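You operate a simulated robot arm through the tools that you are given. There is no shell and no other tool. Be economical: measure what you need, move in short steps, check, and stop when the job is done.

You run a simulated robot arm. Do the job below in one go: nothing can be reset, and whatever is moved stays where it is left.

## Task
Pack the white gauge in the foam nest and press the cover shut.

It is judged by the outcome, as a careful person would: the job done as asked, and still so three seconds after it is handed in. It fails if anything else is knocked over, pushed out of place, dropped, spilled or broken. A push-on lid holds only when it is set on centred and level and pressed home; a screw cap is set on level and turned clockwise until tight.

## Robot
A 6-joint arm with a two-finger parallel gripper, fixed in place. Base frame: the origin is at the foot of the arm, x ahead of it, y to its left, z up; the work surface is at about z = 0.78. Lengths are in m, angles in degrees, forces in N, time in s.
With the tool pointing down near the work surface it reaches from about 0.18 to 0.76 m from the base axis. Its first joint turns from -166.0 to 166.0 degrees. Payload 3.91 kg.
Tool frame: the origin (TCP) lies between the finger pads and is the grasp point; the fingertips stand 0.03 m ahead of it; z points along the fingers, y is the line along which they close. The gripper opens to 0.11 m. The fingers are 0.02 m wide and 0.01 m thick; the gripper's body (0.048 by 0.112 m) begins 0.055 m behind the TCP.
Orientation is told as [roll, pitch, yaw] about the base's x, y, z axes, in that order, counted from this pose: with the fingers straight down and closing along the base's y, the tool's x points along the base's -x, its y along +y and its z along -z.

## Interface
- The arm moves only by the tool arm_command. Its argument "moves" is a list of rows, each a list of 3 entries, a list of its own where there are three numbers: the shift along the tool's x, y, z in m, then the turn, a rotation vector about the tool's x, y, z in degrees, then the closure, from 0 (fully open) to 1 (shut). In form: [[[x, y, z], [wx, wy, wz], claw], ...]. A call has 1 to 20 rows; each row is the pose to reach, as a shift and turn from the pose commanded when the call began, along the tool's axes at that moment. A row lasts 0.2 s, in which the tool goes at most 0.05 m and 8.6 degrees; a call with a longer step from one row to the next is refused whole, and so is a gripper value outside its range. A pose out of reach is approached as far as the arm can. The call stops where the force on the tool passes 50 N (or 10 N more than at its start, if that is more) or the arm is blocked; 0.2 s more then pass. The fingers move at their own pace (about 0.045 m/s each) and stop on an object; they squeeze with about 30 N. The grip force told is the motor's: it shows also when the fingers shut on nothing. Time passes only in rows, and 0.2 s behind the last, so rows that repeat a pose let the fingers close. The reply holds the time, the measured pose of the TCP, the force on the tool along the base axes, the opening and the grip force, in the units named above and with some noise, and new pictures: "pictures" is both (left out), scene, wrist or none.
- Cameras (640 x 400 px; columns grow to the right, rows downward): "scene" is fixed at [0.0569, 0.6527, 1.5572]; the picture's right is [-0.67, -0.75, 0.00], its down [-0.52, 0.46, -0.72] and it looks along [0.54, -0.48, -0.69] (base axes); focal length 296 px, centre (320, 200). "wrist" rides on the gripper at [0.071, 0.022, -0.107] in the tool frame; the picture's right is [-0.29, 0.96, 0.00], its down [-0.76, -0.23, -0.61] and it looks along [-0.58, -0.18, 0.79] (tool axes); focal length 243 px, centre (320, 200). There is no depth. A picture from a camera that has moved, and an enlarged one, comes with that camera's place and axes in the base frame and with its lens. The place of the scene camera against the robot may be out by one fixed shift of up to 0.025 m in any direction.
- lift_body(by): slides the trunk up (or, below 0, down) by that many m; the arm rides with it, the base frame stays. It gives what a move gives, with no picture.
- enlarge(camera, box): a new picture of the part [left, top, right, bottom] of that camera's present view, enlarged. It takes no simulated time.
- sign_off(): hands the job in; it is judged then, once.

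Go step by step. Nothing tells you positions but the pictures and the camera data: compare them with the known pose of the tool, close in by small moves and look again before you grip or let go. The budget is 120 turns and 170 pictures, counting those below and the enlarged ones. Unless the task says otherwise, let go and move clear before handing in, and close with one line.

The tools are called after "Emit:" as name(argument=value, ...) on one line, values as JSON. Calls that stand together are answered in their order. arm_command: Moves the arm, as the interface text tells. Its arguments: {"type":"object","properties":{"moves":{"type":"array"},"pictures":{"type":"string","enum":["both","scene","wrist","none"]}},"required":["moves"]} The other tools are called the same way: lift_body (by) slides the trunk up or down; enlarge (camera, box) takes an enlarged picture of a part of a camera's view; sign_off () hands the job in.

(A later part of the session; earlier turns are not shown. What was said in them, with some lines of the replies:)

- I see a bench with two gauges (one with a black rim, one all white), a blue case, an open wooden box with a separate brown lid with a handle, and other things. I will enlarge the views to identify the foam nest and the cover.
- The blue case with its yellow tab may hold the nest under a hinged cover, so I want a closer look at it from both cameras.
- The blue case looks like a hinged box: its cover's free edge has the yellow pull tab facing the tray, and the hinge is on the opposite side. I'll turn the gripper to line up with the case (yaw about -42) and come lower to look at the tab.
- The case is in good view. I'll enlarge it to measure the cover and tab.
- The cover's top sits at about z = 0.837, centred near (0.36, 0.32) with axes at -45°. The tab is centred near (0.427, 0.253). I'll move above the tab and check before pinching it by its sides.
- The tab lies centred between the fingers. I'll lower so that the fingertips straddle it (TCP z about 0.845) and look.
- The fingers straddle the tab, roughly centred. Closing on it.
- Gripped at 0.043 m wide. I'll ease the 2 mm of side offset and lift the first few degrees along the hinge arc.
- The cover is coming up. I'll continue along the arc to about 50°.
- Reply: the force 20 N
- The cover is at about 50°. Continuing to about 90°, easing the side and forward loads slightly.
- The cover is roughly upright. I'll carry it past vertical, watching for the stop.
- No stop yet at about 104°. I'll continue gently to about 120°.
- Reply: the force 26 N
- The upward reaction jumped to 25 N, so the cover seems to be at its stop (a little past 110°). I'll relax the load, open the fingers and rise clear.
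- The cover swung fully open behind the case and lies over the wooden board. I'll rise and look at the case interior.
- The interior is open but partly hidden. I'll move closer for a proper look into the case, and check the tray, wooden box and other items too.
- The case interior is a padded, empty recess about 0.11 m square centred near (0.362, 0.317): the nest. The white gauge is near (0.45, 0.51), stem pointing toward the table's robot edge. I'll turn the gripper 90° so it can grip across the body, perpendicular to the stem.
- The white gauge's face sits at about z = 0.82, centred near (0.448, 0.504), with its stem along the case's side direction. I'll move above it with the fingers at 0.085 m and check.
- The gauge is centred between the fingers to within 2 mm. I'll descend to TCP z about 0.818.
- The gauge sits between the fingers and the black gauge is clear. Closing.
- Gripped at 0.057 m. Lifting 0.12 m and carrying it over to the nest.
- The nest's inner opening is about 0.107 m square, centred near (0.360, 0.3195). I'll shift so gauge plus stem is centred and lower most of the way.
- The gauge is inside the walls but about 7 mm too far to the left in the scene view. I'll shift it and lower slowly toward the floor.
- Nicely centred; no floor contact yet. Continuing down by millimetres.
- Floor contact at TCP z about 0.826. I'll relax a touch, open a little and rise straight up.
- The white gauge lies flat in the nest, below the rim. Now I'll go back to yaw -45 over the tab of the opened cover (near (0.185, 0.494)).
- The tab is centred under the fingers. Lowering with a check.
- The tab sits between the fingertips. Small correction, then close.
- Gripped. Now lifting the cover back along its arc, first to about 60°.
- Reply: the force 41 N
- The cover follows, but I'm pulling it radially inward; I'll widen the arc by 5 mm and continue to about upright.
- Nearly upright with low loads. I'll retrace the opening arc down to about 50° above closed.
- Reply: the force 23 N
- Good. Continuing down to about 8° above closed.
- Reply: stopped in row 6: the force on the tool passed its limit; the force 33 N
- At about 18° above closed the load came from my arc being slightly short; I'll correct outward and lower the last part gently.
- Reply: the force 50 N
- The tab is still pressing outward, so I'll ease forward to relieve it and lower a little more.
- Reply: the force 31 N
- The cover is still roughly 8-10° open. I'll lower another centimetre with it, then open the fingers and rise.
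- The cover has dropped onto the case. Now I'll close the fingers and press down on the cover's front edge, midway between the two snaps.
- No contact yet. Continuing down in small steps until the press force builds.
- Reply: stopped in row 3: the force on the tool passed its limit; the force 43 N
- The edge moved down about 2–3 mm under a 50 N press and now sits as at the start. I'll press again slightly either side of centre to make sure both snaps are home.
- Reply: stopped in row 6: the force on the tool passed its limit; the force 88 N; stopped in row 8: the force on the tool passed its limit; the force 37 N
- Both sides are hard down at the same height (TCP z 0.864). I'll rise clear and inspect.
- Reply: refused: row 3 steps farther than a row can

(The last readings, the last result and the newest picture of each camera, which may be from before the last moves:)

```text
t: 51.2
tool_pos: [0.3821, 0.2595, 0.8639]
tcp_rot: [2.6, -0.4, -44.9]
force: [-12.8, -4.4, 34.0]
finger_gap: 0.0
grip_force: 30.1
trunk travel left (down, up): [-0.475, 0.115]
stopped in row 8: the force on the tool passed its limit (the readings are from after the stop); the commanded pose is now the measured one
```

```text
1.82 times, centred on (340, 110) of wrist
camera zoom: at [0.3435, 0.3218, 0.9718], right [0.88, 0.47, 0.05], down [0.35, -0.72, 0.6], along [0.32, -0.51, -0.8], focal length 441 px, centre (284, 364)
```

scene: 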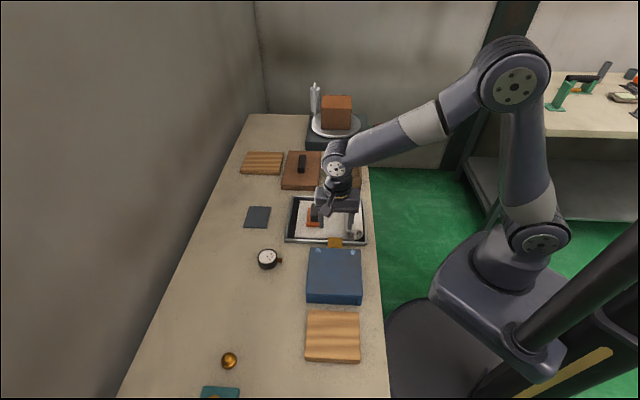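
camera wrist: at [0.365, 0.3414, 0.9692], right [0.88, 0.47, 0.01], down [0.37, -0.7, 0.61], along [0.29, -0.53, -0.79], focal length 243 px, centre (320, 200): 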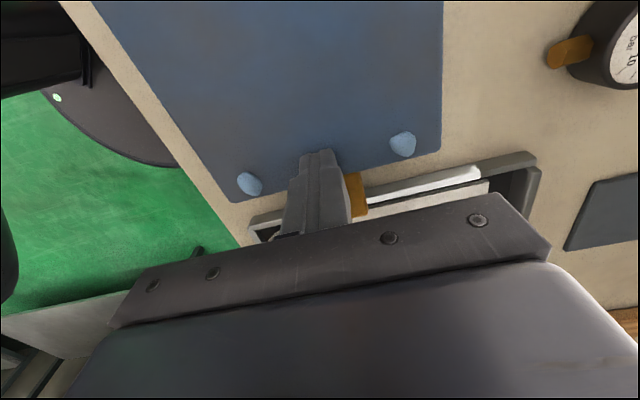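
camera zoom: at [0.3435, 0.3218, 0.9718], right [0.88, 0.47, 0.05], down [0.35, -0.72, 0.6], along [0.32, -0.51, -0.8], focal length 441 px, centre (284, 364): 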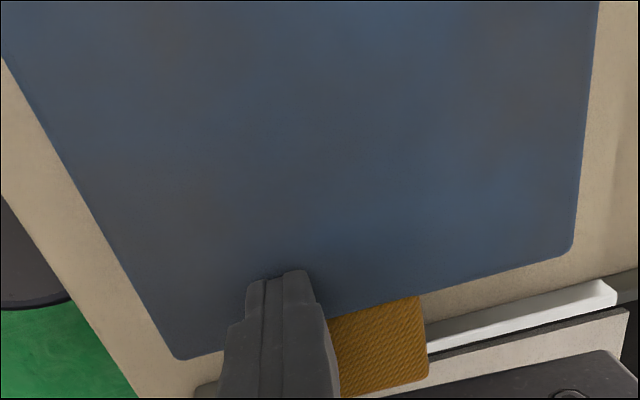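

Interesting: the snap dots are no longer visible on the cover, so they appear to have been pressed home. I'll rise clear and confirm.

Emit:
arm_command(moves=[[[0, 0, -0.03], [0, 0, 0], 1], [[0.02, 0, -0.065], [0, 0, 0], 0.8], [[0.05, 0, -0.1], [0, 0, 0], 0.5], [[0.08, 0, -0.12], [0, 0, 0], 0.5], [[0.08, 0, -0.12], [0, 0, 0], 0.5]], pictures="both")

Emit:
enlarge(camera="scene", box=[280, 230, 390, 310])

Emit:
enlarge(camera="wrist", box=[220, 0, 460, 220])

```text
t: 52.4
tool_pos: [0.3271, 0.3151, 0.9753]
tcp_rot: [1.9, -0.3, -45.0]
force: [0.8, 1.0, 0.0]
finger_gap: 0.055
grip_force: 0.1
trunk travel left (down, up): [-0.475, 0.115]
camera wrist: at [0.29, 0.3794, 1.0831], right [0.88, 0.47, 0.03], down [0.36, -0.71, 0.6], along [0.31, -0.52, -0.8], focal length 243 px, centre (320, 200)
```

scene: 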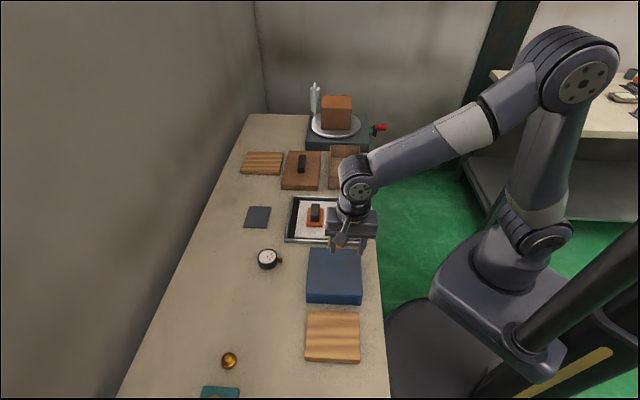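
wrist: 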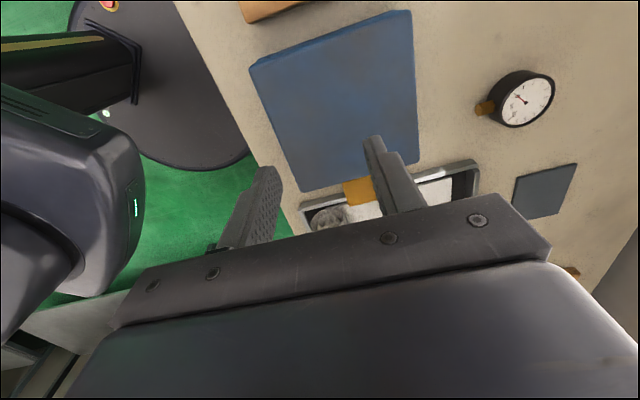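

```text
5.00 times, centred on (335, 270) of scene
camera zoom: at [0.0569, 0.6527, 1.5572], right [-0.67, -0.75, 0.0], down [-0.52, 0.46, -0.72], along [0.54, -0.48, -0.69], focal length 1478 px, centre (245, -150)
```

zoom: 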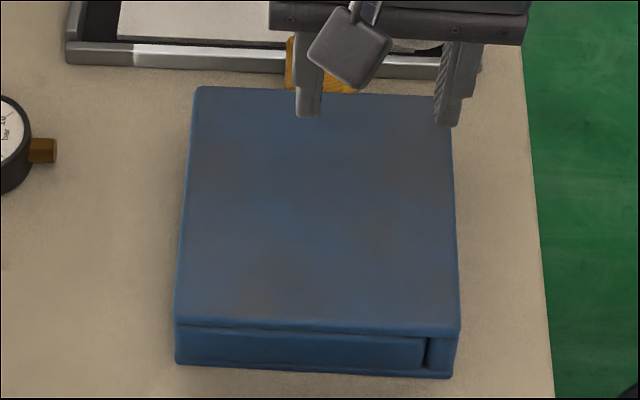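

```text
1.82 times, centred on (340, 110) of wrist
camera zoom: at [0.29, 0.3794, 1.0831], right [0.88, 0.47, 0.03], down [0.36, -0.71, 0.6], along [0.31, -0.52, -0.8], focal length 441 px, centre (284, 364)
```

zoom: 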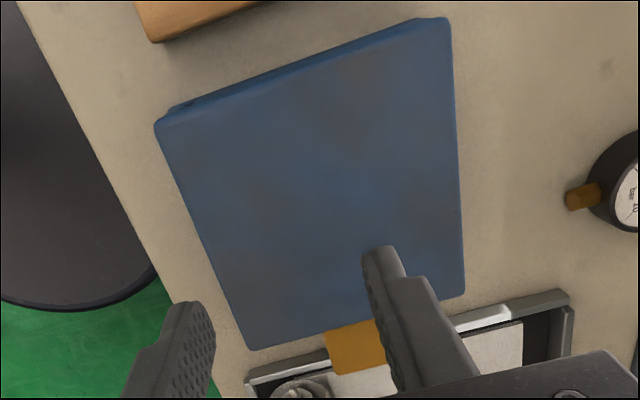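

Both snap studs are now flush and the cover lies level and shut over the white gauge. The case, tray, board and black gauge look to be where they started, and the gripper is open and clear, so I'm handing in.

Emit:
sign_off()

```text
The job is handed in.
```

The white gauge is packed in the padded recess of the blue case, which I took to be the foam nest. The cover is pressed shut, with both snaps flush.
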